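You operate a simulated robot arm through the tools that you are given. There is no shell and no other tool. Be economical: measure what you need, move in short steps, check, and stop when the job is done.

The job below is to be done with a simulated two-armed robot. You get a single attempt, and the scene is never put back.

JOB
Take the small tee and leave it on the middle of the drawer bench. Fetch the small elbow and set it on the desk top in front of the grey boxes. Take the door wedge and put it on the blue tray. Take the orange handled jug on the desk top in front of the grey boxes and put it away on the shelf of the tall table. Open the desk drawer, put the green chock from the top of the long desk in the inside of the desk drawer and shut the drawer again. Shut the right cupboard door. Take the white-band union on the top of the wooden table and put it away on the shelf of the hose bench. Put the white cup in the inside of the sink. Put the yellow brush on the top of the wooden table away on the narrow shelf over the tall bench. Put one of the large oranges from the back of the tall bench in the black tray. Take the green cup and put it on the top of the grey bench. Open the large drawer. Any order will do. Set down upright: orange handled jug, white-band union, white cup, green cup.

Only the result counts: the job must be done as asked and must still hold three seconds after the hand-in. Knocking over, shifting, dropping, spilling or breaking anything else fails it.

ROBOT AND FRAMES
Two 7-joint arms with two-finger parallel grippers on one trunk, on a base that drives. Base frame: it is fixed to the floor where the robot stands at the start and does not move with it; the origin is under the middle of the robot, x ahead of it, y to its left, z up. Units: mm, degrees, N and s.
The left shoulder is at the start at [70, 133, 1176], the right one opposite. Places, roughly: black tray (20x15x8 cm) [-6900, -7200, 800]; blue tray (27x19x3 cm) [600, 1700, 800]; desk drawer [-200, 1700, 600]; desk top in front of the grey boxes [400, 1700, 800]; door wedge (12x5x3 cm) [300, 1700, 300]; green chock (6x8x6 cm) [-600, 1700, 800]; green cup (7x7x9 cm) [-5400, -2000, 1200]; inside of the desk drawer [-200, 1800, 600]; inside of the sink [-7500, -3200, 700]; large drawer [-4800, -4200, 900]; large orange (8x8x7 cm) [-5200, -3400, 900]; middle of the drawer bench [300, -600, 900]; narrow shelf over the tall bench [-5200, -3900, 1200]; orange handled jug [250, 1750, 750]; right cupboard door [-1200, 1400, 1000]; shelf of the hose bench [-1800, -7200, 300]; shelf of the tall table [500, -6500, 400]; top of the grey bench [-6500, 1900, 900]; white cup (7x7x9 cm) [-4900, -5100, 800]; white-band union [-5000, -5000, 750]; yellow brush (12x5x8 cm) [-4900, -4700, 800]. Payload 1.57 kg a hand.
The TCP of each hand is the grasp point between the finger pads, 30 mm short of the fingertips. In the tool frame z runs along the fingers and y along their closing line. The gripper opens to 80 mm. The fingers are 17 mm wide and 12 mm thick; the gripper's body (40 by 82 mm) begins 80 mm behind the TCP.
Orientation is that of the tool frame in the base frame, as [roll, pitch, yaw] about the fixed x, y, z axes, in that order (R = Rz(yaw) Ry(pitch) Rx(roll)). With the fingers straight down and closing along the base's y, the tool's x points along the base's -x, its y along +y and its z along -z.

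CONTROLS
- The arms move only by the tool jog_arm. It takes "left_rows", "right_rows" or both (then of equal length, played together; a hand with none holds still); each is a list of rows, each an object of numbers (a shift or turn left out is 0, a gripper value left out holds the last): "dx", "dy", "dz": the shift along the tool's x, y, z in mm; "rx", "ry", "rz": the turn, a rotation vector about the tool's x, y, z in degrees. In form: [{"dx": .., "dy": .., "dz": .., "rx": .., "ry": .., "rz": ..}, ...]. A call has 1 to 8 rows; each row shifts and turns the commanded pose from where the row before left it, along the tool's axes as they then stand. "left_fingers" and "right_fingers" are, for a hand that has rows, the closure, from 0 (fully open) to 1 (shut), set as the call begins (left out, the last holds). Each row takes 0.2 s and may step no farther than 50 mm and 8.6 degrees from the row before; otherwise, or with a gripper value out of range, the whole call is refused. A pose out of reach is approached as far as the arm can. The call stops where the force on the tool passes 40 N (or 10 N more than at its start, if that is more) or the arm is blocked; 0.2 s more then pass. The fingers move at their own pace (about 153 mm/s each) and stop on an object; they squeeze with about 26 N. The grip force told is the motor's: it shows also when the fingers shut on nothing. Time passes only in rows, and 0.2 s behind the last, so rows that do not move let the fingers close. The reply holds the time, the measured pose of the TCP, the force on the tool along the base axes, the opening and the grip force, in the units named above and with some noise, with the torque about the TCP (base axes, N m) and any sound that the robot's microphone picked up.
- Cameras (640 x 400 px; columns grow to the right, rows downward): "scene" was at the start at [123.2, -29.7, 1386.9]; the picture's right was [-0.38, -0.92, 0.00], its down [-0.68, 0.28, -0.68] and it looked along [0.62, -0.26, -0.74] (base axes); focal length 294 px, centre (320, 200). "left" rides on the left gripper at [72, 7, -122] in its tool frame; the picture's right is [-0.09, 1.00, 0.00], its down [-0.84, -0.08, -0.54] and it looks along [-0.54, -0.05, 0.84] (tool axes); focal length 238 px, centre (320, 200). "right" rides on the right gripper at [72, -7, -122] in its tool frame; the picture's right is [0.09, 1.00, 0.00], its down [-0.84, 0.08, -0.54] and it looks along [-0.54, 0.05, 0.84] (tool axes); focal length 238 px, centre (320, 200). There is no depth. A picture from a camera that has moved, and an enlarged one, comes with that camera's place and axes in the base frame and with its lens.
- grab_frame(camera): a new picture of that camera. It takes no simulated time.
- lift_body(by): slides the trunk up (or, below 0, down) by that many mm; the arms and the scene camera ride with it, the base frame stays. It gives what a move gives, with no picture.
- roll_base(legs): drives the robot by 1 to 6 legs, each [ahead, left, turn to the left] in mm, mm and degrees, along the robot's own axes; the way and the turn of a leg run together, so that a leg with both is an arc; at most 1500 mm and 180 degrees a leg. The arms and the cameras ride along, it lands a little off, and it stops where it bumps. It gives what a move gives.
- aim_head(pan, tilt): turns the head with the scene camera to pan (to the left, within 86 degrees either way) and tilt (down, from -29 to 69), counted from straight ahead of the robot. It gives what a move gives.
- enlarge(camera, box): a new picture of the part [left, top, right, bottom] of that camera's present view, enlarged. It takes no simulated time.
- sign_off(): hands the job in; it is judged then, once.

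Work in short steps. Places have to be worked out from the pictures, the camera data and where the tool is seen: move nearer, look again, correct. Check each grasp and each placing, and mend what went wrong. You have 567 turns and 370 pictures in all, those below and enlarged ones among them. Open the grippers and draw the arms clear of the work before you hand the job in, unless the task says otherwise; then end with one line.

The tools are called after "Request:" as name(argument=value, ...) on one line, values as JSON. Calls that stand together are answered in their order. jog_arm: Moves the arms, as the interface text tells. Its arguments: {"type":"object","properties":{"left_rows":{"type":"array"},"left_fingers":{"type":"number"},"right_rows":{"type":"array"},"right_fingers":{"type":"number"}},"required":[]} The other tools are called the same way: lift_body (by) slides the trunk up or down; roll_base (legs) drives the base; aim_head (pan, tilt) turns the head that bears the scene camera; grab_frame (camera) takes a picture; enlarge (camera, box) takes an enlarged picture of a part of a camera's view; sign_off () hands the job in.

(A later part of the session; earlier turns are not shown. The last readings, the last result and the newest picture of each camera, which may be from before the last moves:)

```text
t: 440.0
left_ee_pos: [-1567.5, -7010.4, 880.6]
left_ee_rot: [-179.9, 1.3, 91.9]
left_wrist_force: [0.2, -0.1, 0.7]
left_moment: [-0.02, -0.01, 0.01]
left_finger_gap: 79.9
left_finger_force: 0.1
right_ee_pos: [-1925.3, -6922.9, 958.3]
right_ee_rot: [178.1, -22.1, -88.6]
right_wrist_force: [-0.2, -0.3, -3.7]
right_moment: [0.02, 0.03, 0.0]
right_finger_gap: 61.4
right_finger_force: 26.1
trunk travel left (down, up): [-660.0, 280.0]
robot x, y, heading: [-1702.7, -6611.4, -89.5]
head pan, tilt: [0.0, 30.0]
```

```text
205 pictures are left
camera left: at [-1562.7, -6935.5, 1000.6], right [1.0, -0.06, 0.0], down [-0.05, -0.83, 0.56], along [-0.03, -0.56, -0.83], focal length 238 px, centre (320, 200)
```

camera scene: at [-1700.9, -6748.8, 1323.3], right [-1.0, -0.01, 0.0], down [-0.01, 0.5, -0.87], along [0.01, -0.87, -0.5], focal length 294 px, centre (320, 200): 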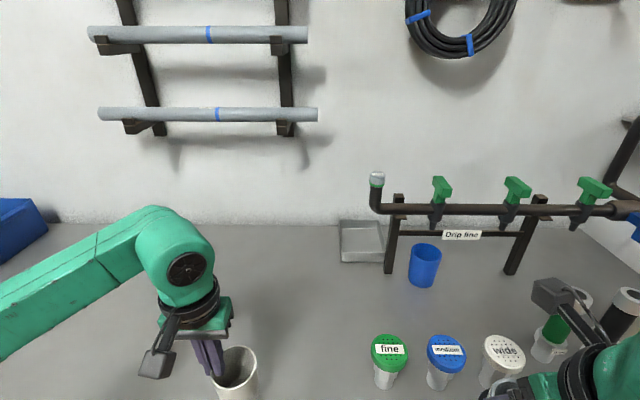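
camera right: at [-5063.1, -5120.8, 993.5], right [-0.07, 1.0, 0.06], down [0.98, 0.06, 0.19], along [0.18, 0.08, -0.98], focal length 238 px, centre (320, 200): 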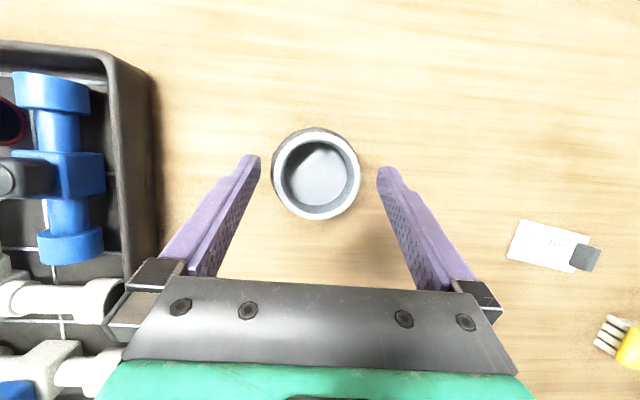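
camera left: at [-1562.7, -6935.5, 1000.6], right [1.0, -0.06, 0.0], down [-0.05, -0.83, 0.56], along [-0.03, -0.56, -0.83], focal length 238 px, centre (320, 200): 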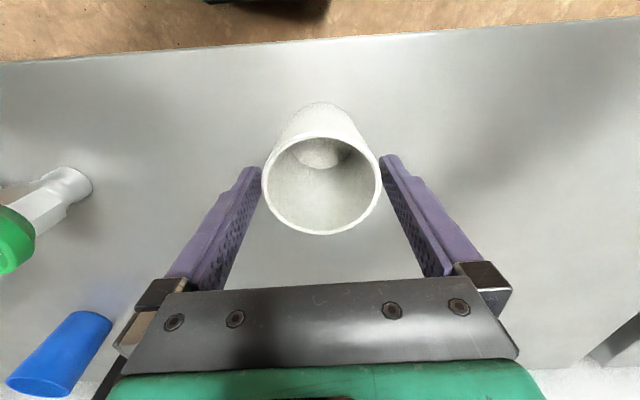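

Request:
jog_arm(left_rows=[{"dz": 22}, {"dz": 20}])

Request:
jog_arm(left_fingers=1, left_rows=[{}, {}, {}])

Request:
jog_arm(left_rows=[{"dz": -15}, {"dz": -35}, {"dz": -45}, {"dz": -45}, {}])

Request:
grab_frame(camera="scene")

```text
t: 440.6
left_ee_pos: [-1568.9, -7009.8, 837.9]
left_ee_rot: [180.0, 1.3, 91.8]
left_wrist_force: [-0.4, 0.4, 0.3]
left_moment: [-0.02, -0.02, -0.01]
left_finger_gap: 80.4
left_finger_force: 0.0
right_ee_pos: [-1925.6, -6923.0, 958.1]
right_ee_rot: [178.2, -22.0, -88.6]
right_wrist_force: [0.9, 0.7, -4.1]
right_moment: [0.04, -0.01, 0.0]
right_finger_gap: 61.0
right_finger_force: 26.2
trunk travel left (down, up): [-660.0, 280.0]
robot x, y, heading: [-1702.2, -6608.0, -89.2]
head pan, tilt: [0.0, 30.0]
```

```text
t: 441.4
left_ee_pos: [-1568.4, -7010.8, 839.2]
left_ee_rot: [-180.0, 1.3, 91.9]
left_wrist_force: [0.1, -0.3, 1.2]
left_moment: [0.0, 0.04, 0.0]
left_finger_gap: 61.4
left_finger_force: 25.9
right_ee_pos: [-1924.4, -6922.0, 958.3]
right_ee_rot: [178.1, -22.0, -88.7]
right_wrist_force: [0.4, 0.0, -3.0]
right_moment: [0.04, -0.01, 0.02]
right_finger_gap: 61.5
right_finger_force: 26.5
trunk travel left (down, up): [-660.0, 280.0]
robot x, y, heading: [-1702.3, -6614.5, -89.4]
head pan, tilt: [0.0, 30.0]
```

```text
t: 442.6
left_ee_pos: [-1571.1, -7009.2, 978.1]
left_ee_rot: [180.0, 1.4, 91.7]
left_wrist_force: [0.7, 0.4, -0.6]
left_moment: [0.0, 0.01, -0.02]
left_finger_gap: 61.3
left_finger_force: 26.6
right_ee_pos: [-1925.7, -6922.6, 956.8]
right_ee_rot: [178.2, -22.0, -88.5]
right_wrist_force: [-0.5, 0.0, -3.2]
right_moment: [0.02, 0.02, 0.03]
right_finger_gap: 61.3
right_finger_force: 26.0
trunk travel left (down, up): [-660.0, 280.0]
robot x, y, heading: [-1702.9, -6609.5, -89.0]
head pan, tilt: [0.0, 30.0]
```

```text
204 pictures are left
camera scene: at [-1701.1, -6751.2, 1322.9], right [-1.0, -0.01, 0.0], down [-0.01, 0.5, -0.87], along [0.01, -0.87, -0.5], focal length 294 px, centre (320, 200)
```

scene: 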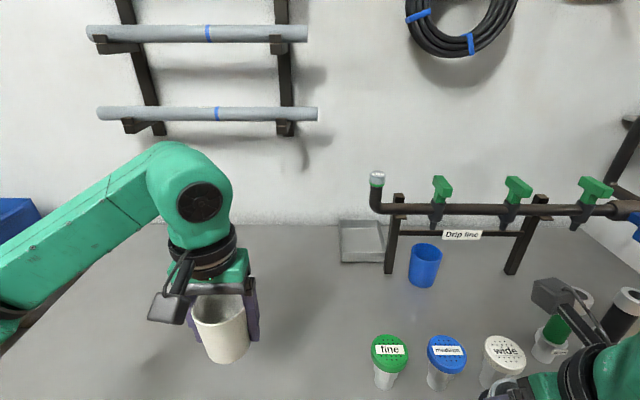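

Cup now firmly held from outside (61 mm). I back off, tuck the left hand in and up, lower the trunk, and look at the hose bench shelf.

Request:
roll_base(legs=[[-220, 53, 0]])

Request:
jog_arm(left_rows=[{"dx": 35, "dz": -20}, {"dx": 35, "dz": -20}, {"dx": 35, "dz": -20}, {"dx": 35, "dz": -20}])

Request:
lift_body(by=-400)

Request:
lift_body(by=-145)

Request:
aim_head(pan=-15, tilt=20)

Request:
grab_frame(camera="scene")

```text
t: 444.3
left_ee_pos: [-1520.3, -6788.6, 976.9]
left_ee_rot: [-180.0, 1.3, 92.0]
left_wrist_force: [0.3, -0.9, 0.0]
left_moment: [0.01, 0.01, 0.0]
left_finger_gap: 61.2
left_finger_force: 26.3
right_ee_pos: [-1876.1, -6702.1, 957.6]
right_ee_rot: [178.1, -22.0, -88.5]
right_wrist_force: [0.1, -0.6, -2.8]
right_moment: [0.01, -0.02, 0.02]
right_finger_gap: 61.4
right_finger_force: 26.3
trunk travel left (down, up): [-660.0, 280.0]
robot x, y, heading: [-1653.8, -6392.5, -89.0]
head pan, tilt: [0.0, 30.0]
```

```text
t: 445.3
left_ee_pos: [-1528.5, -6645.5, 1054.9]
left_ee_rot: [180.0, 1.3, 92.0]
left_wrist_force: [-0.6, 0.8, 0.1]
left_moment: [-0.03, 0.01, 0.02]
left_finger_gap: 61.5
left_finger_force: 26.1
right_ee_pos: [-1875.7, -6701.9, 959.0]
right_ee_rot: [178.0, -22.1, -88.5]
right_wrist_force: [-0.3, 0.1, -3.2]
right_moment: [0.04, 0.01, 0.0]
right_finger_gap: 61.5
right_finger_force: 26.0
trunk travel left (down, up): [-660.0, 280.0]
robot x, y, heading: [-1658.3, -6391.0, -89.1]
head pan, tilt: [0.0, 30.0]
```

```text
t: 449.1
left_ee_pos: [-1528.0, -6646.7, 654.1]
left_ee_rot: [-180.0, 1.3, 92.0]
left_wrist_force: [-0.3, -0.2, 0.0]
left_moment: [0.04, 0.0, 0.0]
left_finger_gap: 61.5
left_finger_force: 25.5
right_ee_pos: [-1876.0, -6702.9, 558.4]
right_ee_rot: [178.1, -22.0, -88.5]
right_wrist_force: [0.2, 0.3, -3.8]
right_moment: [0.06, 0.01, 0.02]
right_finger_gap: 61.4
right_finger_force: 26.1
trunk travel left (down, up): [-260.0, 680.0]
robot x, y, heading: [-1654.7, -6389.7, -89.1]
head pan, tilt: [0.0, 30.0]
```

```text
t: 450.8
left_ee_pos: [-1527.1, -6645.9, 509.4]
left_ee_rot: [180.0, 1.4, 92.0]
left_wrist_force: [-0.8, 0.0, -0.1]
left_moment: [0.0, 0.03, -0.02]
left_finger_gap: 61.2
left_finger_force: 26.4
right_ee_pos: [-1874.9, -6703.3, 412.8]
right_ee_rot: [178.2, -22.0, -88.5]
right_wrist_force: [-0.2, 0.7, -3.4]
right_moment: [0.02, 0.02, 0.0]
right_finger_gap: 61.4
right_finger_force: 26.1
trunk travel left (down, up): [-115.0, 825.0]
robot x, y, heading: [-1656.5, -6390.5, -89.3]
head pan, tilt: [0.0, 30.0]
```

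```text
t: 451.6
left_ee_pos: [-1527.4, -6645.0, 509.5]
left_ee_rot: [-179.9, 1.3, 92.0]
left_wrist_force: [0.5, -0.3, 0.1]
left_moment: [-0.02, 0.01, -0.01]
left_finger_gap: 61.6
left_finger_force: 25.8
right_ee_pos: [-1876.0, -6703.2, 413.6]
right_ee_rot: [178.1, -22.0, -88.5]
right_wrist_force: [0.5, -0.6, -3.3]
right_moment: [-0.01, -0.03, 0.02]
right_finger_gap: 61.2
right_finger_force: 25.9
trunk travel left (down, up): [-115.0, 825.0]
robot x, y, heading: [-1653.7, -6388.3, -89.0]
head pan, tilt: [-15.0, 20.0]
```

```text
203 pictures are left
camera scene: at [-1676.5, -6530.5, 793.9], right [-0.97, 0.24, 0.0], down [0.08, 0.33, -0.94], along [-0.23, -0.91, -0.34], focal length 294 px, centre (320, 200)
```

scene: 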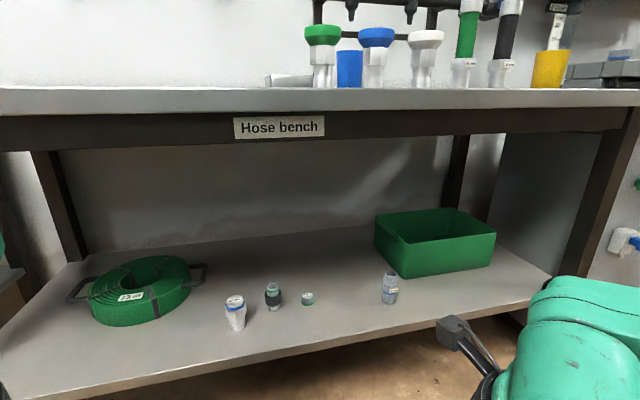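

The shelf strip between the small pot and the bottle (x≈-1890, y≈-7060) is free. I drive in 210 mm and extend the right hand.

Request:
roll_base(legs=[[205, 0, -0.8]])

Request:
jog_arm(right_rows=[{"dx": 33, "dy": 3, "dz": 13}, {"dx": 33, "dy": 3, "dz": 13}])

Request:
grab_frame(camera="scene")

Request:
grab_frame(camera="right")

```text
t: 453.2
left_ee_pos: [-1530.2, -6846.0, 509.3]
left_ee_rot: [-179.9, 1.3, 91.1]
left_wrist_force: [0.3, -0.9, -0.2]
left_moment: [0.01, 0.01, 0.0]
left_finger_gap: 61.5
left_finger_force: 25.9
right_ee_pos: [-1878.8, -6898.0, 411.8]
right_ee_rot: [178.1, -22.1, -89.4]
right_wrist_force: [0.2, 0.2, -3.3]
right_moment: [0.02, -0.05, -0.03]
right_finger_gap: 61.4
right_finger_force: 26.5
trunk travel left (down, up): [-115.0, 825.0]
robot x, y, heading: [-1653.4, -6589.7, -89.8]
head pan, tilt: [-15.0, 20.0]
```

```text
t: 453.8
left_ee_pos: [-1529.6, -6845.6, 510.2]
left_ee_rot: [-179.9, 1.3, 91.1]
left_wrist_force: [0.4, -0.6, 0.4]
left_moment: [0.0, 0.0, 0.03]
left_finger_gap: 61.6
left_finger_force: 26.0
right_ee_pos: [-1885.6, -6966.0, 412.3]
right_ee_rot: [178.1, -22.0, -89.3]
right_wrist_force: [-1.5, 9.8, 0.7]
right_moment: [0.79, 0.19, 0.0]
right_finger_gap: 61.2
right_finger_force: 26.4
trunk travel left (down, up): [-115.0, 825.0]
robot x, y, heading: [-1647.6, -6587.5, -90.0]
head pan, tilt: [-15.0, 20.0]
```

```text
202 pictures are left
camera scene: at [-1676.7, -6728.0, 794.2], right [-0.97, 0.26, 0.0], down [0.09, 0.33, -0.94], along [-0.24, -0.91, -0.34], focal length 294 px, centre (320, 200)
```

scene: 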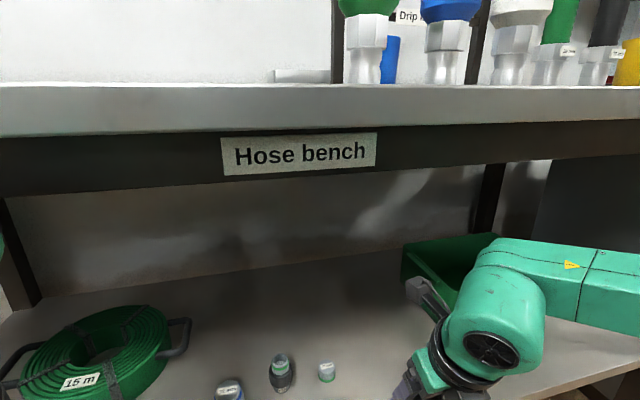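

```text
201 pictures are left
camera right: at [-1873.3, -6987.5, 553.9], right [-0.99, -0.08, 0.07], down [-0.07, 0.98, 0.19], along [-0.08, 0.19, -0.98], focal length 238 px, centre (320, 200)
```

right: 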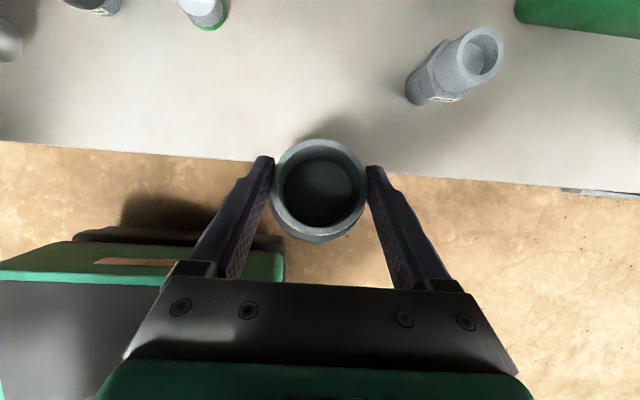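

The union's foot touched the shelf's front edge (shelf is higher than estimated, ≈335–345). I back off, raise 45 mm, and re-enter.

Request:
jog_arm(right_rows=[{"dx": -28, "dz": -11}, {"dx": 17, "dz": -42}])

Request:
enlarge(camera="right", box=[180, 80, 460, 280])

Request:
grab_frame(camera="scene")

```text
t: 454.4
left_ee_pos: [-1530.4, -6846.2, 509.4]
left_ee_rot: [-179.9, 1.3, 91.2]
left_wrist_force: [-0.1, -0.5, -0.2]
left_moment: [-0.01, -0.01, 0.03]
left_finger_gap: 61.2
left_finger_force: 25.4
right_ee_pos: [-1885.4, -6936.5, 461.4]
right_ee_rot: [178.1, -22.0, -89.4]
right_wrist_force: [-0.5, 0.1, -3.5]
right_moment: [-0.05, -0.04, -0.04]
right_finger_gap: 61.0
right_finger_force: 26.1
trunk travel left (down, up): [-115.0, 825.0]
robot x, y, heading: [-1652.0, -6590.8, -90.1]
head pan, tilt: [-15.0, 20.0]
```

```text
2.00 times, centred on (320, 180) of right
camera zoom: at [-1873.6, -6958.6, 601.1], right [-0.99, -0.09, 0.06], down [-0.07, 0.98, 0.19], along [-0.08, 0.18, -0.98], focal length 477 px, centre (320, 240)
```

zoom: 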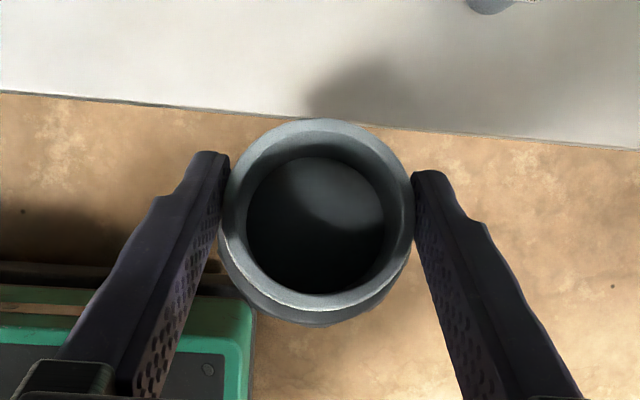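

```text
199 pictures are left
camera scene: at [-1676.7, -6729.0, 793.9], right [-0.97, 0.26, 0.0], down [0.09, 0.33, -0.94], along [-0.24, -0.91, -0.34], focal length 294 px, centre (320, 200)
```

scene: 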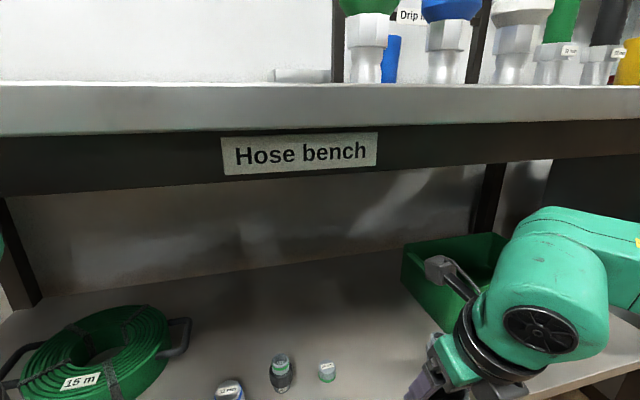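

Union still vertical in the grip, now with ~40 mm clearance. I extend 120 mm over the shelf.

Request:
jog_arm(right_rows=[{"dx": 38, "dy": 1, "dz": 15}, {"dx": 38, "dy": 1, "dz": 15}, {"dx": 35, "dy": 1, "dz": 14}])

Request:
grab_frame(camera="right")

Request:
grab_frame(camera="scene")

```text
t: 455.2
left_ee_pos: [-1530.2, -6847.0, 508.9]
left_ee_rot: [-179.9, 1.2, 91.1]
left_wrist_force: [0.3, -0.1, -0.3]
left_moment: [0.01, 0.02, 0.0]
left_finger_gap: 61.4
left_finger_force: 26.3
right_ee_pos: [-1886.8, -7055.5, 461.9]
right_ee_rot: [178.1, -22.1, -89.4]
right_wrist_force: [0.6, -1.3, -2.7]
right_moment: [-0.03, 0.04, -0.02]
right_finger_gap: 60.8
right_finger_force: 25.6
trunk travel left (down, up): [-115.0, 825.0]
robot x, y, heading: [-1655.0, -6589.0, -90.0]
head pan, tilt: [-15.0, 20.0]
```

```text
198 pictures are left
camera right: at [-1876.1, -7076.3, 601.5], right [-0.99, -0.09, 0.06], down [-0.07, 0.98, 0.19], along [-0.08, 0.19, -0.98], focal length 238 px, centre (320, 200)
```

right: 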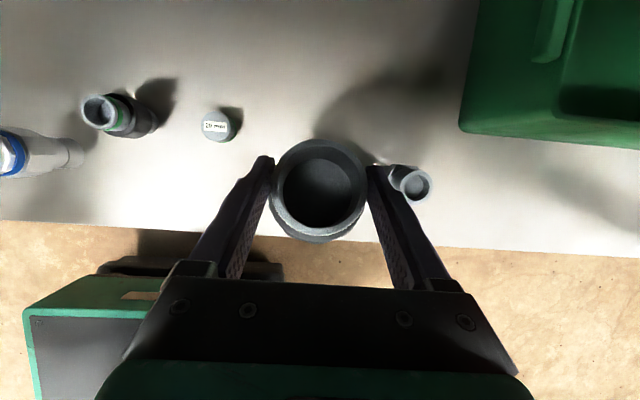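

```text
197 pictures are left
camera scene: at [-1676.7, -6729.0, 793.9], right [-0.97, 0.26, 0.0], down [0.09, 0.33, -0.94], along [-0.24, -0.91, -0.34], focal length 294 px, centre (320, 200)
```

scene: 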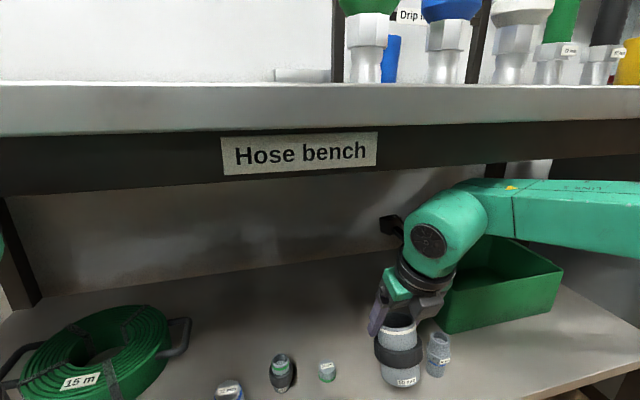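

The union is over the shelf; the bottle is a bit near on the right, so I shift 22 mm left and lower.

Request:
jog_arm(right_rows=[{"dy": -22}, {"dx": -6, "dz": 14}, {"dx": -5, "dz": 12}, {"dx": -2, "dz": 5}])

Request:
jog_arm(right_rows=[{"dx": -1.5, "dz": 3.5}, {"dx": -1.5, "dz": 3.5}, {"dx": -1.5, "dz": 3.5}])

```text
t: 456.2
left_ee_pos: [-1529.7, -6847.4, 510.4]
left_ee_rot: [179.9, 1.4, 91.0]
left_wrist_force: [0.0, 0.0, 0.4]
left_moment: [-0.02, -0.05, 0.0]
left_finger_gap: 61.3
left_finger_force: 25.8
right_ee_pos: [-1865.9, -7056.1, 424.5]
right_ee_rot: [178.2, -22.0, -89.3]
right_wrist_force: [0.4, 0.4, -2.9]
right_moment: [-0.05, 0.0, 0.0]
right_finger_gap: 60.9
right_finger_force: 26.1
trunk travel left (down, up): [-115.0, 825.0]
robot x, y, heading: [-1650.8, -6590.3, -89.9]
head pan, tilt: [-15.0, 20.0]
```

```text
t: 457.0
left_ee_pos: [-1530.1, -6844.8, 511.1]
left_ee_rot: [-180.0, 1.6, 91.1]
left_wrist_force: [-0.9, 0.3, 0.8]
left_moment: [0.0, 0.02, -0.02]
left_finger_gap: 61.1
left_finger_force: 25.8
right_ee_pos: [-1865.3, -7057.0, 420.1]
right_ee_rot: [178.0, -22.7, -89.3]
right_wrist_force: [-7.0, 1.7, 30.8]
right_moment: [-0.04, 0.72, -0.04]
right_finger_gap: 61.1
right_finger_force: 25.9
trunk travel left (down, up): [-115.0, 825.0]
robot x, y, heading: [-1650.6, -6586.7, -89.9]
head pan, tilt: [-15.0, 20.0]
```

Contact (31 N). I release and withdraw upward.

Request:
jog_arm(right_rows=[{"dx": 1, "dz": -2.5}])

Request:
jog_arm(right_fingers=0, right_rows=[{}, {}, {"dx": 7, "dz": -18}, {"dx": 14, "dz": -36}, {"dx": 7, "dz": -18}])

Request:
grab_frame(camera="right")

Request:
grab_frame(camera="scene")

```text
t: 457.4
left_ee_pos: [-1530.4, -6846.6, 509.2]
left_ee_rot: [-180.0, 1.4, 91.2]
left_wrist_force: [-0.9, 0.4, -1.0]
left_moment: [0.0, 0.02, -0.01]
left_finger_gap: 61.6
left_finger_force: 25.9
right_ee_pos: [-1865.2, -7056.5, 417.2]
right_ee_rot: [178.0, -21.9, -89.4]
right_wrist_force: [-3.4, -1.2, 14.7]
right_moment: [-0.18, 0.3, -0.04]
right_finger_gap: 60.7
right_finger_force: 25.6
trunk travel left (down, up): [-115.0, 825.0]
robot x, y, heading: [-1652.2, -6583.1, -89.7]
head pan, tilt: [-15.0, 20.0]
```

```text
t: 458.6
left_ee_pos: [-1529.1, -6846.4, 506.1]
left_ee_rot: [179.8, 1.0, 91.1]
left_wrist_force: [0.2, 0.6, 0.1]
left_moment: [0.02, 0.01, 0.0]
left_finger_gap: 61.4
left_finger_force: 25.8
right_ee_pos: [-1860.0, -7049.1, 475.3]
right_ee_rot: [178.0, -19.7, -88.6]
right_wrist_force: [-0.2, 0.7, 0.7]
right_moment: [-0.01, -0.01, 0.01]
right_finger_gap: 79.8
right_finger_force: 0.1
trunk travel left (down, up): [-115.0, 825.0]
robot x, y, heading: [-1649.6, -6589.0, -90.1]
head pan, tilt: [-15.0, 20.0]
```

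```text
196 pictures are left
camera right: at [-1849.2, -7075.2, 615.2], right [-0.99, -0.1, 0.06], down [-0.08, 0.97, 0.23], along [-0.09, 0.22, -0.97], focal length 238 px, centre (320, 200)
```

right: 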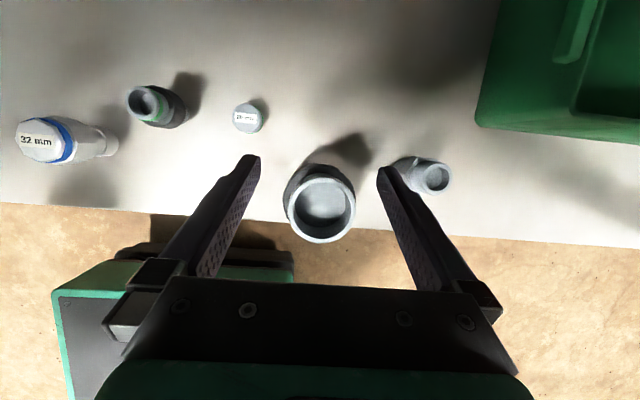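

```text
195 pictures are left
camera scene: at [-1678.1, -6730.3, 789.7], right [-0.97, 0.26, 0.0], down [0.09, 0.34, -0.94], along [-0.24, -0.91, -0.35], focal length 294 px, centre (320, 200)
```

scene: 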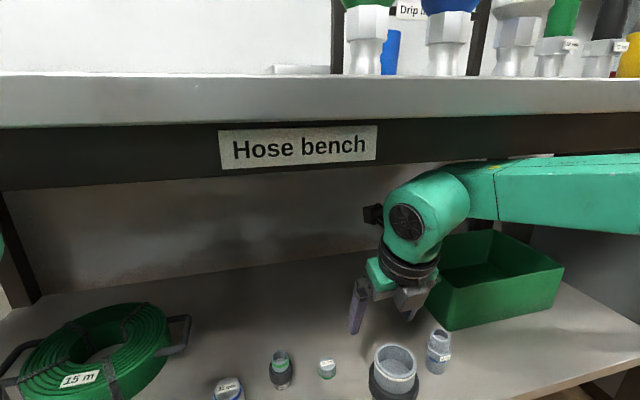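

The union stands upright on the shelf. The arm seems to brush the bench apron, so I lower 12 mm, then withdraw horizontally.

Request:
jog_arm(right_rows=[{"dx": -4, "dz": 11}, {"dx": -40, "dz": -15}, {"dx": -40, "dz": -15}, {"dx": -40, "dz": -15}, {"dx": -40, "dz": -15}])

Request:
roll_base(legs=[[-300, 0, 0]])

Request:
grab_frame(camera="scene")

```text
t: 459.8
left_ee_pos: [-1530.4, -6847.3, 509.3]
left_ee_rot: [-180.0, 1.2, 91.1]
left_wrist_force: [-0.8, -0.1, -0.6]
left_moment: [-0.01, -0.03, 0.02]
left_finger_gap: 61.0
left_finger_force: 25.7
right_ee_pos: [-1865.1, -6882.5, 477.0]
right_ee_rot: [178.2, -22.0, -89.3]
right_wrist_force: [0.2, 0.9, -0.5]
right_moment: [0.02, -0.01, 0.02]
right_finger_gap: 80.1
right_finger_force: 0.0
trunk travel left (down, up): [-115.0, 825.0]
robot x, y, heading: [-1651.8, -6590.8, -89.8]
head pan, tilt: [-15.0, 20.0]
```

```text
t: 461.9
left_ee_pos: [-1529.3, -6538.0, 508.7]
left_ee_rot: [180.0, 1.4, 91.3]
left_wrist_force: [0.1, -0.6, -0.6]
left_moment: [0.02, 0.0, -0.03]
left_finger_gap: 61.4
left_finger_force: 26.4
right_ee_pos: [-1864.3, -6575.8, 476.7]
right_ee_rot: [178.1, -22.0, -89.1]
right_wrist_force: [-0.4, -0.4, 0.9]
right_moment: [0.01, -0.01, 0.0]
right_finger_gap: 80.0
right_finger_force: 0.0
trunk travel left (down, up): [-115.0, 825.0]
robot x, y, heading: [-1656.4, -6282.0, -89.7]
head pan, tilt: [-15.0, 20.0]
```

```text
194 pictures are left
camera scene: at [-1677.3, -6421.0, 794.0], right [-0.97, 0.25, 0.0], down [0.09, 0.33, -0.94], along [-0.24, -0.91, -0.34], focal length 294 px, centre (320, 200)
```

scene: 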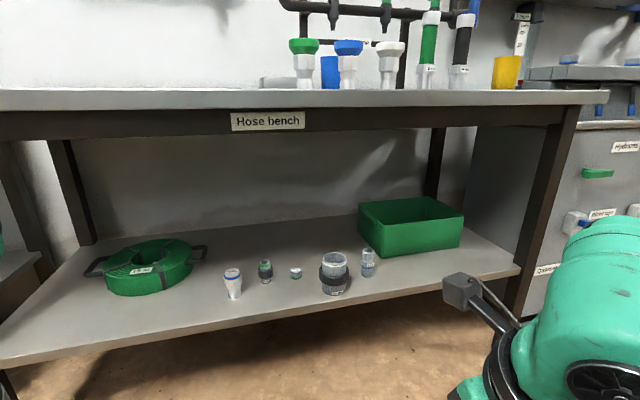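

The union stands on the hose-bench shelf. Next the cup to the sink: I raise the trunk, turn west and drive past the wooden table.

Request:
lift_body(by=400)

Request:
lift_body(by=165)

Request:
roll_base(legs=[[0, 0, -90], [1500, 0, 0], [1500, 0, 0], [1300, 0, 0]])

Request:
aim_head(pan=-40, tilt=15)

Request:
grab_frame(camera="scene")

Request:
aim_head(pan=25, tilt=20)

Request:
grab_frame(camera="scene")

```text
t: 465.7
left_ee_pos: [-1530.4, -6538.4, 908.9]
left_ee_rot: [-179.9, 1.4, 91.3]
left_wrist_force: [-0.2, -0.6, -0.3]
left_moment: [0.02, -0.02, 0.03]
left_finger_gap: 61.5
left_finger_force: 26.5
right_ee_pos: [-1864.3, -6576.1, 877.0]
right_ee_rot: [178.1, -22.0, -89.1]
right_wrist_force: [0.0, -0.5, -0.3]
right_moment: [0.02, 0.01, 0.0]
right_finger_gap: 80.0
right_finger_force: 0.1
trunk travel left (down, up): [-515.0, 425.0]
robot x, y, heading: [-1654.7, -6277.6, -89.4]
head pan, tilt: [-15.0, 20.0]
```

```text
t: 467.6
left_ee_pos: [-1529.7, -6538.3, 1074.3]
left_ee_rot: [-179.9, 1.4, 91.3]
left_wrist_force: [-0.2, -0.2, 0.3]
left_moment: [-0.02, 0.01, -0.03]
left_finger_gap: 61.4
left_finger_force: 26.5
right_ee_pos: [-1864.9, -6576.4, 1042.5]
right_ee_rot: [178.0, -22.0, -89.1]
right_wrist_force: [0.0, -0.9, 0.0]
right_moment: [-0.01, 0.03, 0.0]
right_finger_gap: 80.0
right_finger_force: 0.0
trunk travel left (down, up): [-680.0, 260.0]
robot x, y, heading: [-1650.0, -6280.4, -89.9]
head pan, tilt: [-15.0, 20.0]
```

```text
t: 491.9
left_ee_pos: [-6198.5, -6510.3, 1073.6]
left_ee_rot: [-179.9, 1.4, 1.9]
left_wrist_force: [0.0, -0.8, -0.3]
left_moment: [0.02, 0.01, 0.02]
left_finger_gap: 61.4
left_finger_force: 26.3
right_ee_pos: [-6239.5, -6175.4, 1042.7]
right_ee_rot: [178.0, -22.0, -178.5]
right_wrist_force: [-0.8, -0.2, -1.0]
right_moment: [0.0, -0.02, -0.01]
right_finger_gap: 80.2
right_finger_force: 0.1
trunk travel left (down, up): [-680.0, 260.0]
robot x, y, heading: [-5944.0, -6383.9, -179.3]
head pan, tilt: [-15.0, 20.0]
```

```text
t: 492.8
left_ee_pos: [-6198.5, -6509.5, 1073.6]
left_ee_rot: [-179.9, 1.3, 2.0]
left_wrist_force: [0.8, 0.0, 0.1]
left_moment: [0.0, -0.02, 0.0]
left_finger_gap: 61.4
left_finger_force: 25.7
right_ee_pos: [-6239.9, -6175.3, 1041.6]
right_ee_rot: [178.0, -22.0, -178.5]
right_wrist_force: [0.0, -0.2, 0.1]
right_moment: [0.0, 0.0, -0.01]
right_finger_gap: 80.1
right_finger_force: 0.0
trunk travel left (down, up): [-680.0, 260.0]
robot x, y, heading: [-5945.1, -6384.5, -179.0]
head pan, tilt: [-40.0, 15.0]
```

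```text
193 pictures are left
camera scene: at [-6066.0, -6325.6, 1367.2], right [0.63, 0.78, 0.0], down [0.2, -0.16, -0.97], along [-0.75, 0.61, -0.26], focal length 294 px, centre (320, 200)
```

scene: 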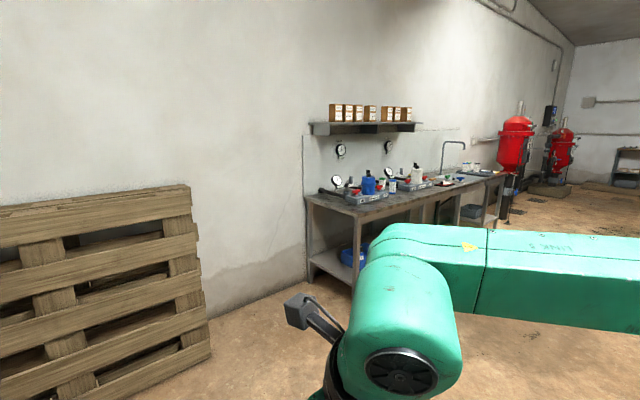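

```text
t: 494.1
left_ee_pos: [-6199.6, -6511.1, 1074.9]
left_ee_rot: [180.0, 1.2, 1.9]
left_wrist_force: [-0.3, -0.9, -0.5]
left_moment: [0.05, 0.01, 0.02]
left_finger_gap: 61.5
left_finger_force: 26.0
right_ee_pos: [-6240.1, -6175.4, 1043.0]
right_ee_rot: [178.1, -22.0, -178.4]
right_wrist_force: [-0.2, -0.3, 0.1]
right_moment: [0.02, 0.01, 0.0]
right_finger_gap: 80.0
right_finger_force: 0.1
trunk travel left (down, up): [-680.0, 260.0]
robot x, y, heading: [-5942.9, -6387.8, -178.9]
head pan, tilt: [25.0, 20.0]
```

```text
192 pictures are left
camera scene: at [-6077.3, -6425.0, 1359.0], right [-0.44, 0.9, 0.0], down [0.31, 0.15, -0.94], along [-0.85, -0.41, -0.34], focal length 294 px, centre (320, 200)
```

scene: 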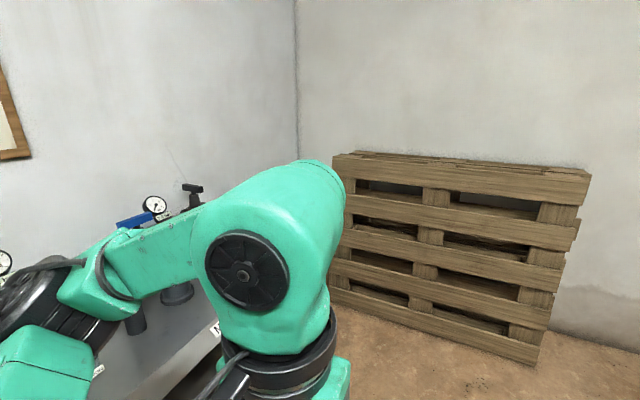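

The sink bench is along the west wall. I drive up the aisle at x≈-6450 to y≈-3300.

Request:
roll_base(legs=[[500, 0, -1], [0, -1500, 0], [0, -1500, 0]])

Request:
aim_head(pan=0, tilt=25)

Request:
grab_frame(camera="scene")

```text
t: 511.1
left_ee_pos: [-6707.2, -3528.5, 1074.6]
left_ee_rot: [-179.9, 1.4, 1.2]
left_wrist_force: [0.5, -0.1, -0.5]
left_moment: [-0.01, 0.02, 0.01]
left_finger_gap: 61.7
left_finger_force: 25.6
right_ee_pos: [-6743.8, -3193.8, 1041.8]
right_ee_rot: [178.0, -22.0, -179.1]
right_wrist_force: [0.5, 0.4, 0.1]
right_moment: [0.02, 0.02, 0.01]
right_finger_gap: 79.9
right_finger_force: 0.1
trunk travel left (down, up): [-680.0, 260.0]
robot x, y, heading: [-6449.2, -3403.2, -179.9]
head pan, tilt: [25.0, 20.0]
```

```text
t: 512.0
left_ee_pos: [-6706.5, -3529.6, 1074.5]
left_ee_rot: [-180.0, 1.3, 1.2]
left_wrist_force: [0.2, -0.2, -0.3]
left_moment: [0.01, -0.03, 0.0]
left_finger_gap: 61.6
left_finger_force: 26.2
right_ee_pos: [-6744.2, -3193.7, 1041.6]
right_ee_rot: [178.1, -22.1, -179.1]
right_wrist_force: [-0.9, 0.5, 0.6]
right_moment: [0.0, 0.01, 0.01]
right_finger_gap: 80.1
right_finger_force: 0.1
trunk travel left (down, up): [-680.0, 260.0]
robot x, y, heading: [-6447.2, -3407.9, -179.7]
head pan, tilt: [0.0, 25.0]
```

```text
191 pictures are left
camera scene: at [-6592.7, -3405.9, 1351.0], right [0.0, 1.0, 0.0], down [0.42, 0.0, -0.91], along [-0.91, 0.0, -0.42], focal length 294 px, centre (320, 200)
```

scene: 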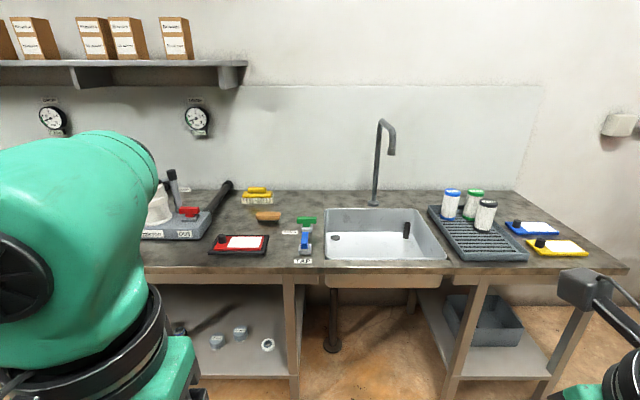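

Basin spans x≈-7240…-7560, y≈-3392…-3072. I'll set the cup near its front middle (≈(-7345, -3255)), keeping clear of the tap.

Request:
roll_base(legs=[[0, -275, 0], [430, 0, 0]])

Request:
jog_arm(left_rows=[{"dz": 45}, {"dz": 45}, {"dx": -45}, {"dx": -45}, {"dx": -45}])

Request:
aim_head(pan=5, tilt=45)

Request:
grab_frame(camera="scene")

Request:
grab_frame(camera="left")

```text
t: 516.2
left_ee_pos: [-7145.2, -3260.2, 1074.5]
left_ee_rot: [-180.0, 1.4, 1.5]
left_wrist_force: [0.3, 1.1, 0.5]
left_moment: [0.01, -0.02, 0.01]
left_finger_gap: 61.4
left_finger_force: 26.4
right_ee_pos: [-7183.3, -2924.5, 1042.4]
right_ee_rot: [178.0, -22.2, -179.1]
right_wrist_force: [0.0, -0.2, 0.4]
right_moment: [-0.04, 0.0, 0.01]
right_finger_gap: 80.0
right_finger_force: 0.1
trunk travel left (down, up): [-680.0, 260.0]
robot x, y, heading: [-6889.0, -3135.7, -179.5]
head pan, tilt: [0.0, 25.0]
```

```text
t: 517.4
left_ee_pos: [-7280.8, -3262.3, 988.9]
left_ee_rot: [-180.0, 1.3, 1.3]
left_wrist_force: [-1.0, -0.5, 0.0]
left_moment: [0.02, -0.03, 0.01]
left_finger_gap: 61.0
left_finger_force: 25.8
right_ee_pos: [-7184.2, -2925.8, 1042.8]
right_ee_rot: [178.1, -22.0, -179.1]
right_wrist_force: [-0.1, -0.7, 0.5]
right_moment: [0.01, 0.03, 0.01]
right_finger_gap: 80.2
right_finger_force: 0.0
trunk travel left (down, up): [-680.0, 260.0]
robot x, y, heading: [-6884.2, -3135.2, -179.6]
head pan, tilt: [0.0, 25.0]
```

```text
t: 518.2
left_ee_pos: [-7279.6, -3261.8, 988.3]
left_ee_rot: [-180.0, 1.3, 1.4]
left_wrist_force: [0.2, 0.3, -0.6]
left_moment: [0.04, -0.02, 0.02]
left_finger_gap: 61.3
left_finger_force: 25.7
right_ee_pos: [-7183.7, -2925.2, 1043.3]
right_ee_rot: [178.1, -21.9, -179.1]
right_wrist_force: [0.3, 0.5, -0.3]
right_moment: [0.01, 0.03, -0.03]
right_finger_gap: 79.9
right_finger_force: 0.1
trunk travel left (down, up): [-680.0, 260.0]
robot x, y, heading: [-6888.0, -3139.2, -179.5]
head pan, tilt: [5.0, 45.0]
```

```text
190 pictures are left
camera scene: at [-7020.2, -3144.2, 1320.4], right [-0.09, 1.0, 0.0], down [0.7, 0.07, -0.71], along [-0.7, -0.07, -0.71], focal length 294 px, centre (320, 200)
```

scene: 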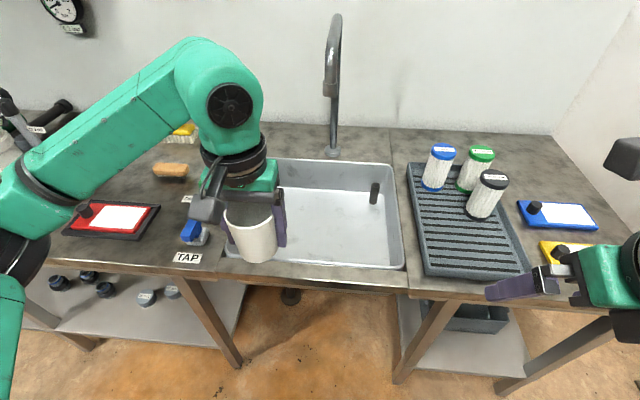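

```text
189 pictures are left
camera left: at [-7203.6, -3267.2, 1108.9], right [-0.07, -1.0, 0.0], down [-0.83, 0.06, 0.56], along [-0.56, 0.04, -0.83], focal length 238 px, centre (320, 200)
```

left: 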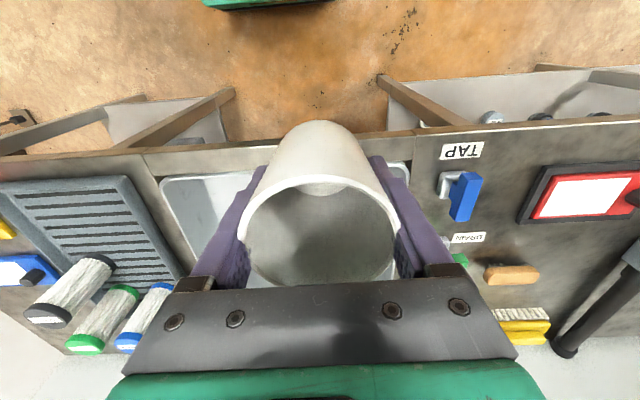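

Basin centre ≈(-7455, -3224); tap spout near y≈-3177. I move over to (-7415, -3290), then lower.

Request:
jog_arm(left_rows=[{"dx": -45, "dy": 9}, {"dx": -45, "dy": 9}, {"dx": -43, "dy": 9}, {"dz": 40}, {"dz": 40}])

Request:
grab_frame(camera="left")

Request:
grab_frame(camera="scene")

```text
t: 519.4
left_ee_pos: [-7415.7, -3292.7, 912.0]
left_ee_rot: [-179.9, 1.3, 1.3]
left_wrist_force: [-0.5, 0.5, -0.8]
left_moment: [-0.02, 0.0, 0.02]
left_finger_gap: 61.4
left_finger_force: 26.0
right_ee_pos: [-7184.0, -2926.0, 1042.1]
right_ee_rot: [178.1, -21.9, -179.0]
right_wrist_force: [-0.3, 0.3, 0.1]
right_moment: [0.01, 0.01, 0.0]
right_finger_gap: 80.2
right_finger_force: 0.0
trunk travel left (down, up): [-680.0, 260.0]
robot x, y, heading: [-6891.5, -3135.2, -179.4]
head pan, tilt: [5.0, 45.0]
```

```text
188 pictures are left
camera left: at [-7339.4, -3298.8, 1033.2], right [-0.07, -1.0, 0.0], down [-0.83, 0.06, 0.56], along [-0.56, 0.04, -0.83], focal length 238 px, centre (320, 200)
```

left: 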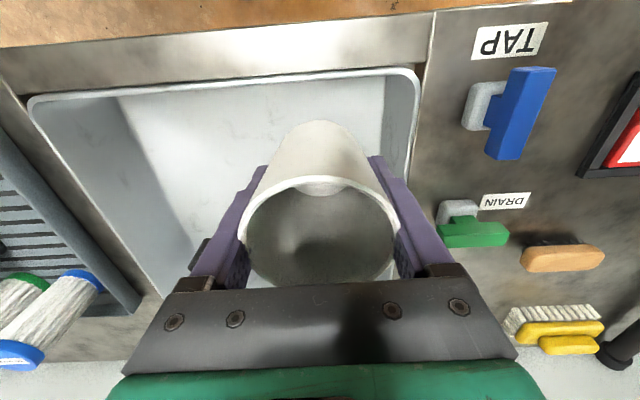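

```text
187 pictures are left
camera scene: at [-7021.1, -3144.5, 1320.3], right [-0.09, 1.0, 0.0], down [0.7, 0.07, -0.71], along [-0.7, -0.07, -0.71], focal length 294 px, centre (320, 200)
```

scene: 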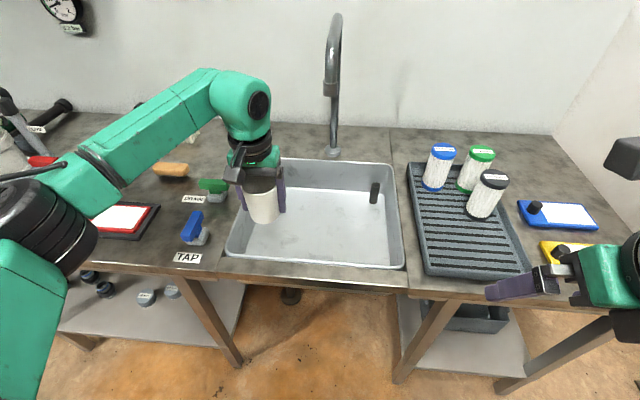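

I lower further first (to pass below the spout level), then shift 22 mm toward the basin middle and lower to contact.

Request:
jog_arm(left_rows=[{"dz": 40}, {"dz": 40}, {"dy": -22, "dz": 10}])

Request:
grab_frame(camera="left")

```text
t: 520.2
left_ee_pos: [-7419.1, -3271.3, 820.3]
left_ee_rot: [179.9, 1.4, 1.3]
left_wrist_force: [-0.2, -0.9, -0.7]
left_moment: [-0.01, -0.03, 0.0]
left_finger_gap: 61.5
left_finger_force: 26.0
right_ee_pos: [-7183.0, -2924.2, 1041.6]
right_ee_rot: [178.3, -22.0, -179.2]
right_wrist_force: [-0.2, 0.0, -0.1]
right_moment: [-0.01, 0.01, 0.0]
right_finger_gap: 80.0
right_finger_force: 0.1
trunk travel left (down, up): [-680.0, 260.0]
robot x, y, heading: [-6890.4, -3135.6, -179.8]
head pan, tilt: [5.0, 45.0]
```

```text
186 pictures are left
camera left: at [-7344.4, -3275.9, 940.5], right [-0.07, -1.0, 0.0], down [-0.83, 0.06, 0.56], along [-0.56, 0.04, -0.83], focal length 238 px, centre (320, 200)
```

left: 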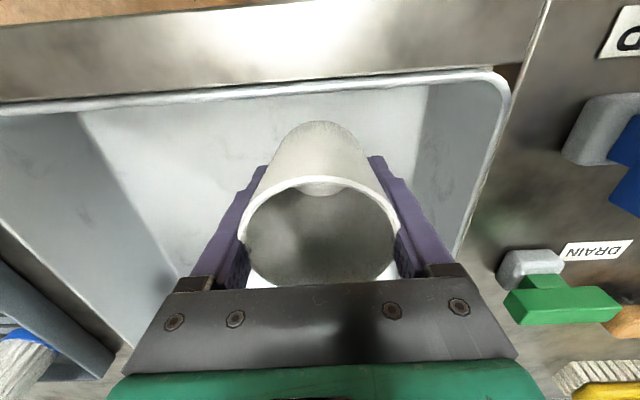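

Request:
jog_arm(left_rows=[{"dz": 20}, {"dz": 12}, {"dz": 8}, {"dz": 6}])

Request:
jog_arm(left_rows=[{"dz": 5}, {"dz": 5}, {"dz": 5}])

```text
t: 521.2
left_ee_pos: [-7421.3, -3271.5, 774.9]
left_ee_rot: [-180.0, 1.3, 1.3]
left_wrist_force: [-0.5, 0.1, 0.0]
left_moment: [0.0, 0.0, -0.01]
left_finger_gap: 61.7
left_finger_force: 25.7
right_ee_pos: [-7184.5, -2926.8, 1042.5]
right_ee_rot: [178.1, -22.0, -179.1]
right_wrist_force: [-0.1, 0.2, 0.1]
right_moment: [0.0, -0.01, -0.03]
right_finger_gap: 80.0
right_finger_force: 0.1
trunk travel left (down, up): [-680.0, 260.0]
robot x, y, heading: [-6889.8, -3139.5, -179.8]
head pan, tilt: [5.0, 45.0]
```

```text
t: 522.0
left_ee_pos: [-7420.5, -3271.9, 760.1]
left_ee_rot: [-179.8, 1.3, 1.3]
left_wrist_force: [0.3, -0.5, -0.3]
left_moment: [0.03, 0.01, -0.01]
left_finger_gap: 61.4
left_finger_force: 26.1
right_ee_pos: [-7183.2, -2925.9, 1043.2]
right_ee_rot: [178.0, -22.0, -179.1]
right_wrist_force: [0.0, 0.3, -0.2]
right_moment: [-0.02, 0.01, 0.0]
right_finger_gap: 80.2
right_finger_force: 0.0
trunk travel left (down, up): [-680.0, 260.0]
robot x, y, heading: [-6889.2, -3135.3, -179.6]
head pan, tilt: [5.0, 45.0]
```

Request:
jog_arm(left_rows=[{"dz": 5}, {"dz": 5}, {"dz": 5}])

Request:
grab_frame(camera="left")

```text
t: 522.8
left_ee_pos: [-7422.4, -3270.7, 745.8]
left_ee_rot: [-179.9, 1.3, 1.4]
left_wrist_force: [-0.5, -0.1, 0.3]
left_moment: [-0.02, 0.03, -0.01]
left_finger_gap: 61.5
left_finger_force: 25.8
right_ee_pos: [-7185.7, -2926.0, 1041.8]
right_ee_rot: [178.1, -21.9, -179.1]
right_wrist_force: [-0.2, -0.6, 0.2]
right_moment: [0.0, -0.05, 0.02]
right_finger_gap: 79.8
right_finger_force: 0.1
trunk travel left (down, up): [-680.0, 260.0]
robot x, y, heading: [-6888.6, -3137.1, -179.7]
head pan, tilt: [5.0, 45.0]
```

```text
185 pictures are left
camera left: at [-7346.7, -3276.9, 866.2], right [-0.07, -1.0, 0.0], down [-0.83, 0.06, 0.56], along [-0.56, 0.04, -0.83], focal length 238 px, centre (320, 200)
```

left: 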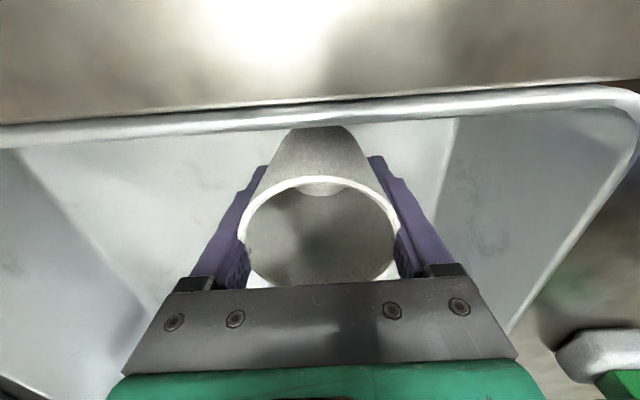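

The basin rim is lower and deeper than I thought (rim z≈740, x≈-7385…-7770). The cup hugs the front wall, so I roll 100 mm forward to bring it to the basin's middle.

Request:
roll_base(legs=[[105, 0, 0]])

Request:
grab_frame(camera="left")

Request:
grab_frame(camera="scene")

```text
t: 524.0
left_ee_pos: [-7525.6, -3273.8, 745.9]
left_ee_rot: [-179.9, 1.3, 1.5]
left_wrist_force: [0.4, -0.4, -0.2]
left_moment: [-0.04, -0.01, 0.01]
left_finger_gap: 61.4
left_finger_force: 26.0
right_ee_pos: [-7288.4, -2928.2, 1041.4]
right_ee_rot: [178.0, -22.0, -178.9]
right_wrist_force: [0.6, -0.5, 0.0]
right_moment: [-0.01, -0.01, -0.01]
right_finger_gap: 80.0
right_finger_force: 0.0
trunk travel left (down, up): [-680.0, 260.0]
robot x, y, heading: [-6993.2, -3137.1, -179.5]
head pan, tilt: [5.0, 45.0]
```

```text
184 pictures are left
camera left: at [-7450.4, -3278.8, 866.7], right [-0.07, -1.0, 0.0], down [-0.83, 0.06, 0.56], along [-0.56, 0.04, -0.83], focal length 238 px, centre (320, 200)
```

left: 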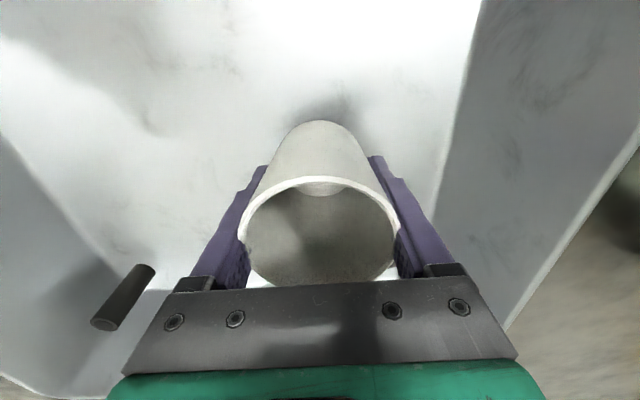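

```text
183 pictures are left
camera scene: at [-7124.3, -3145.3, 1320.4], right [-0.1, 1.0, 0.0], down [0.7, 0.07, -0.71], along [-0.7, -0.07, -0.71], focal length 294 px, centre (320, 200)
```

scene: 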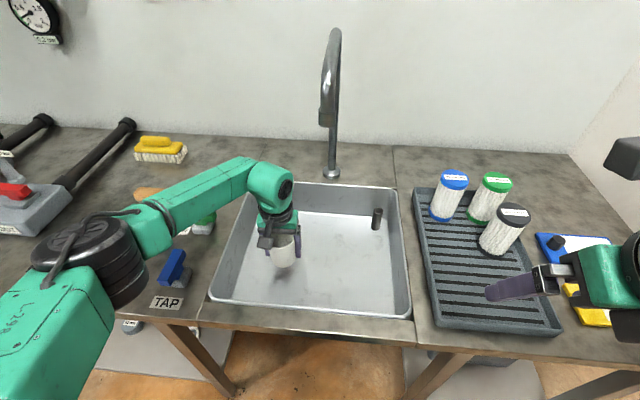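

Now mid-basin, with its shadow close below. Lower to contact.

Request:
jog_arm(left_rows=[{"dz": 6}, {"dz": 6}, {"dz": 5}, {"dz": 5}])

Request:
jog_arm(left_rows=[{"dz": 5}, {"dz": 5}, {"dz": 5}, {"dz": 5}])

```text
t: 525.0
left_ee_pos: [-7525.8, -3274.1, 724.2]
left_ee_rot: [-180.0, 1.3, 1.4]
left_wrist_force: [0.2, 0.2, 0.3]
left_moment: [-0.03, -0.01, 0.01]
left_finger_gap: 61.4
left_finger_force: 26.2
right_ee_pos: [-7289.1, -2926.4, 1042.6]
right_ee_rot: [178.1, -22.0, -178.9]
right_wrist_force: [0.7, 0.6, 1.1]
right_moment: [0.03, -0.01, 0.0]
right_finger_gap: 79.8
right_finger_force: 0.1
trunk travel left (down, up): [-680.0, 260.0]
robot x, y, heading: [-6997.3, -3137.9, -179.6]
head pan, tilt: [5.0, 45.0]
```

```text
t: 526.0
left_ee_pos: [-7527.5, -3273.6, 703.2]
left_ee_rot: [180.0, 1.3, 1.5]
left_wrist_force: [-0.4, 0.0, -0.5]
left_moment: [0.01, 0.01, 0.03]
left_finger_gap: 61.6
left_finger_force: 25.8
right_ee_pos: [-7288.7, -2926.8, 1042.3]
right_ee_rot: [178.1, -22.0, -178.9]
right_wrist_force: [0.6, 0.4, -0.4]
right_moment: [0.02, -0.01, 0.01]
right_finger_gap: 79.8
right_finger_force: 0.0
trunk travel left (down, up): [-680.0, 260.0]
robot x, y, heading: [-6991.2, -3136.2, -179.8]
head pan, tilt: [5.0, 45.0]
```

Request:
jog_arm(left_rows=[{"dz": 6}, {"dz": 6}, {"dz": 6}, {"dz": 6}])

Request:
jog_arm(left_rows=[{"dz": 5}, {"dz": 5}, {"dz": 5}, {"dz": 5}])

Request:
grab_frame(camera="scene")

```text
t: 526.7
left_ee_pos: [-7526.8, -3271.9, 695.0]
left_ee_rot: [-179.8, 1.6, 1.6]
left_wrist_force: [8.8, -1.0, 18.5]
left_moment: [-0.56, -0.45, 0.27]
left_finger_gap: 61.4
left_finger_force: 26.4
right_ee_pos: [-7286.3, -2926.3, 1043.8]
right_ee_rot: [178.1, -22.3, -179.0]
right_wrist_force: [0.3, -0.1, 0.4]
right_moment: [-0.01, 0.01, 0.03]
right_finger_gap: 80.1
right_finger_force: 0.1
trunk travel left (down, up): [-680.0, 260.0]
robot x, y, heading: [-6990.7, -3138.7, -179.7]
head pan, tilt: [5.0, 45.0]
stopped in row 3 (left hand): the force on the tool passed its limit (the readings are from after the stop); the commanded pose is now the measured one
```

```text
t: 527.1
left_ee_pos: [-7529.3, -3273.5, 695.8]
left_ee_rot: [-179.7, 1.9, 1.8]
left_wrist_force: [14.5, -1.3, 31.8]
left_moment: [-1.06, -0.78, 0.49]
left_finger_gap: 61.1
left_finger_force: 25.7
right_ee_pos: [-7282.7, -2926.3, 1043.9]
right_ee_rot: [178.2, -22.3, -178.8]
right_wrist_force: [-0.5, 0.7, 0.0]
right_moment: [-0.01, -0.03, -0.01]
right_finger_gap: 80.2
right_finger_force: 0.0
trunk travel left (down, up): [-680.0, 260.0]
robot x, y, heading: [-6995.1, -3136.9, -179.3]
head pan, tilt: [5.0, 45.0]
stopped in row 2 (left hand): the force on the tool passed its limit (the readings are from after the stop); the commanded pose is now the measured one
```

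```text
182 pictures are left
camera scene: at [-7118.6, -3144.5, 1321.3], right [-0.1, 1.0, 0.0], down [0.7, 0.07, -0.71], along [-0.71, -0.07, -0.7], focal length 294 px, centre (320, 200)
```

scene: 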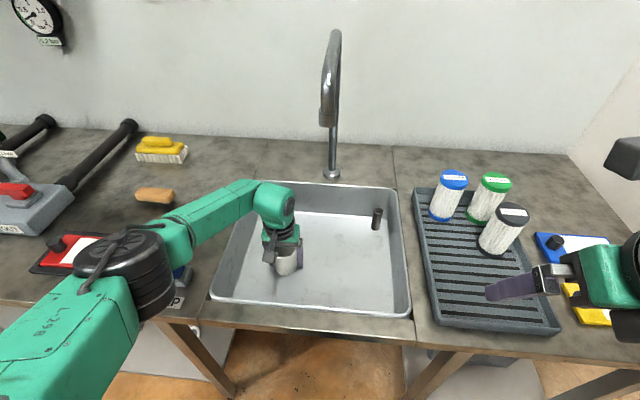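

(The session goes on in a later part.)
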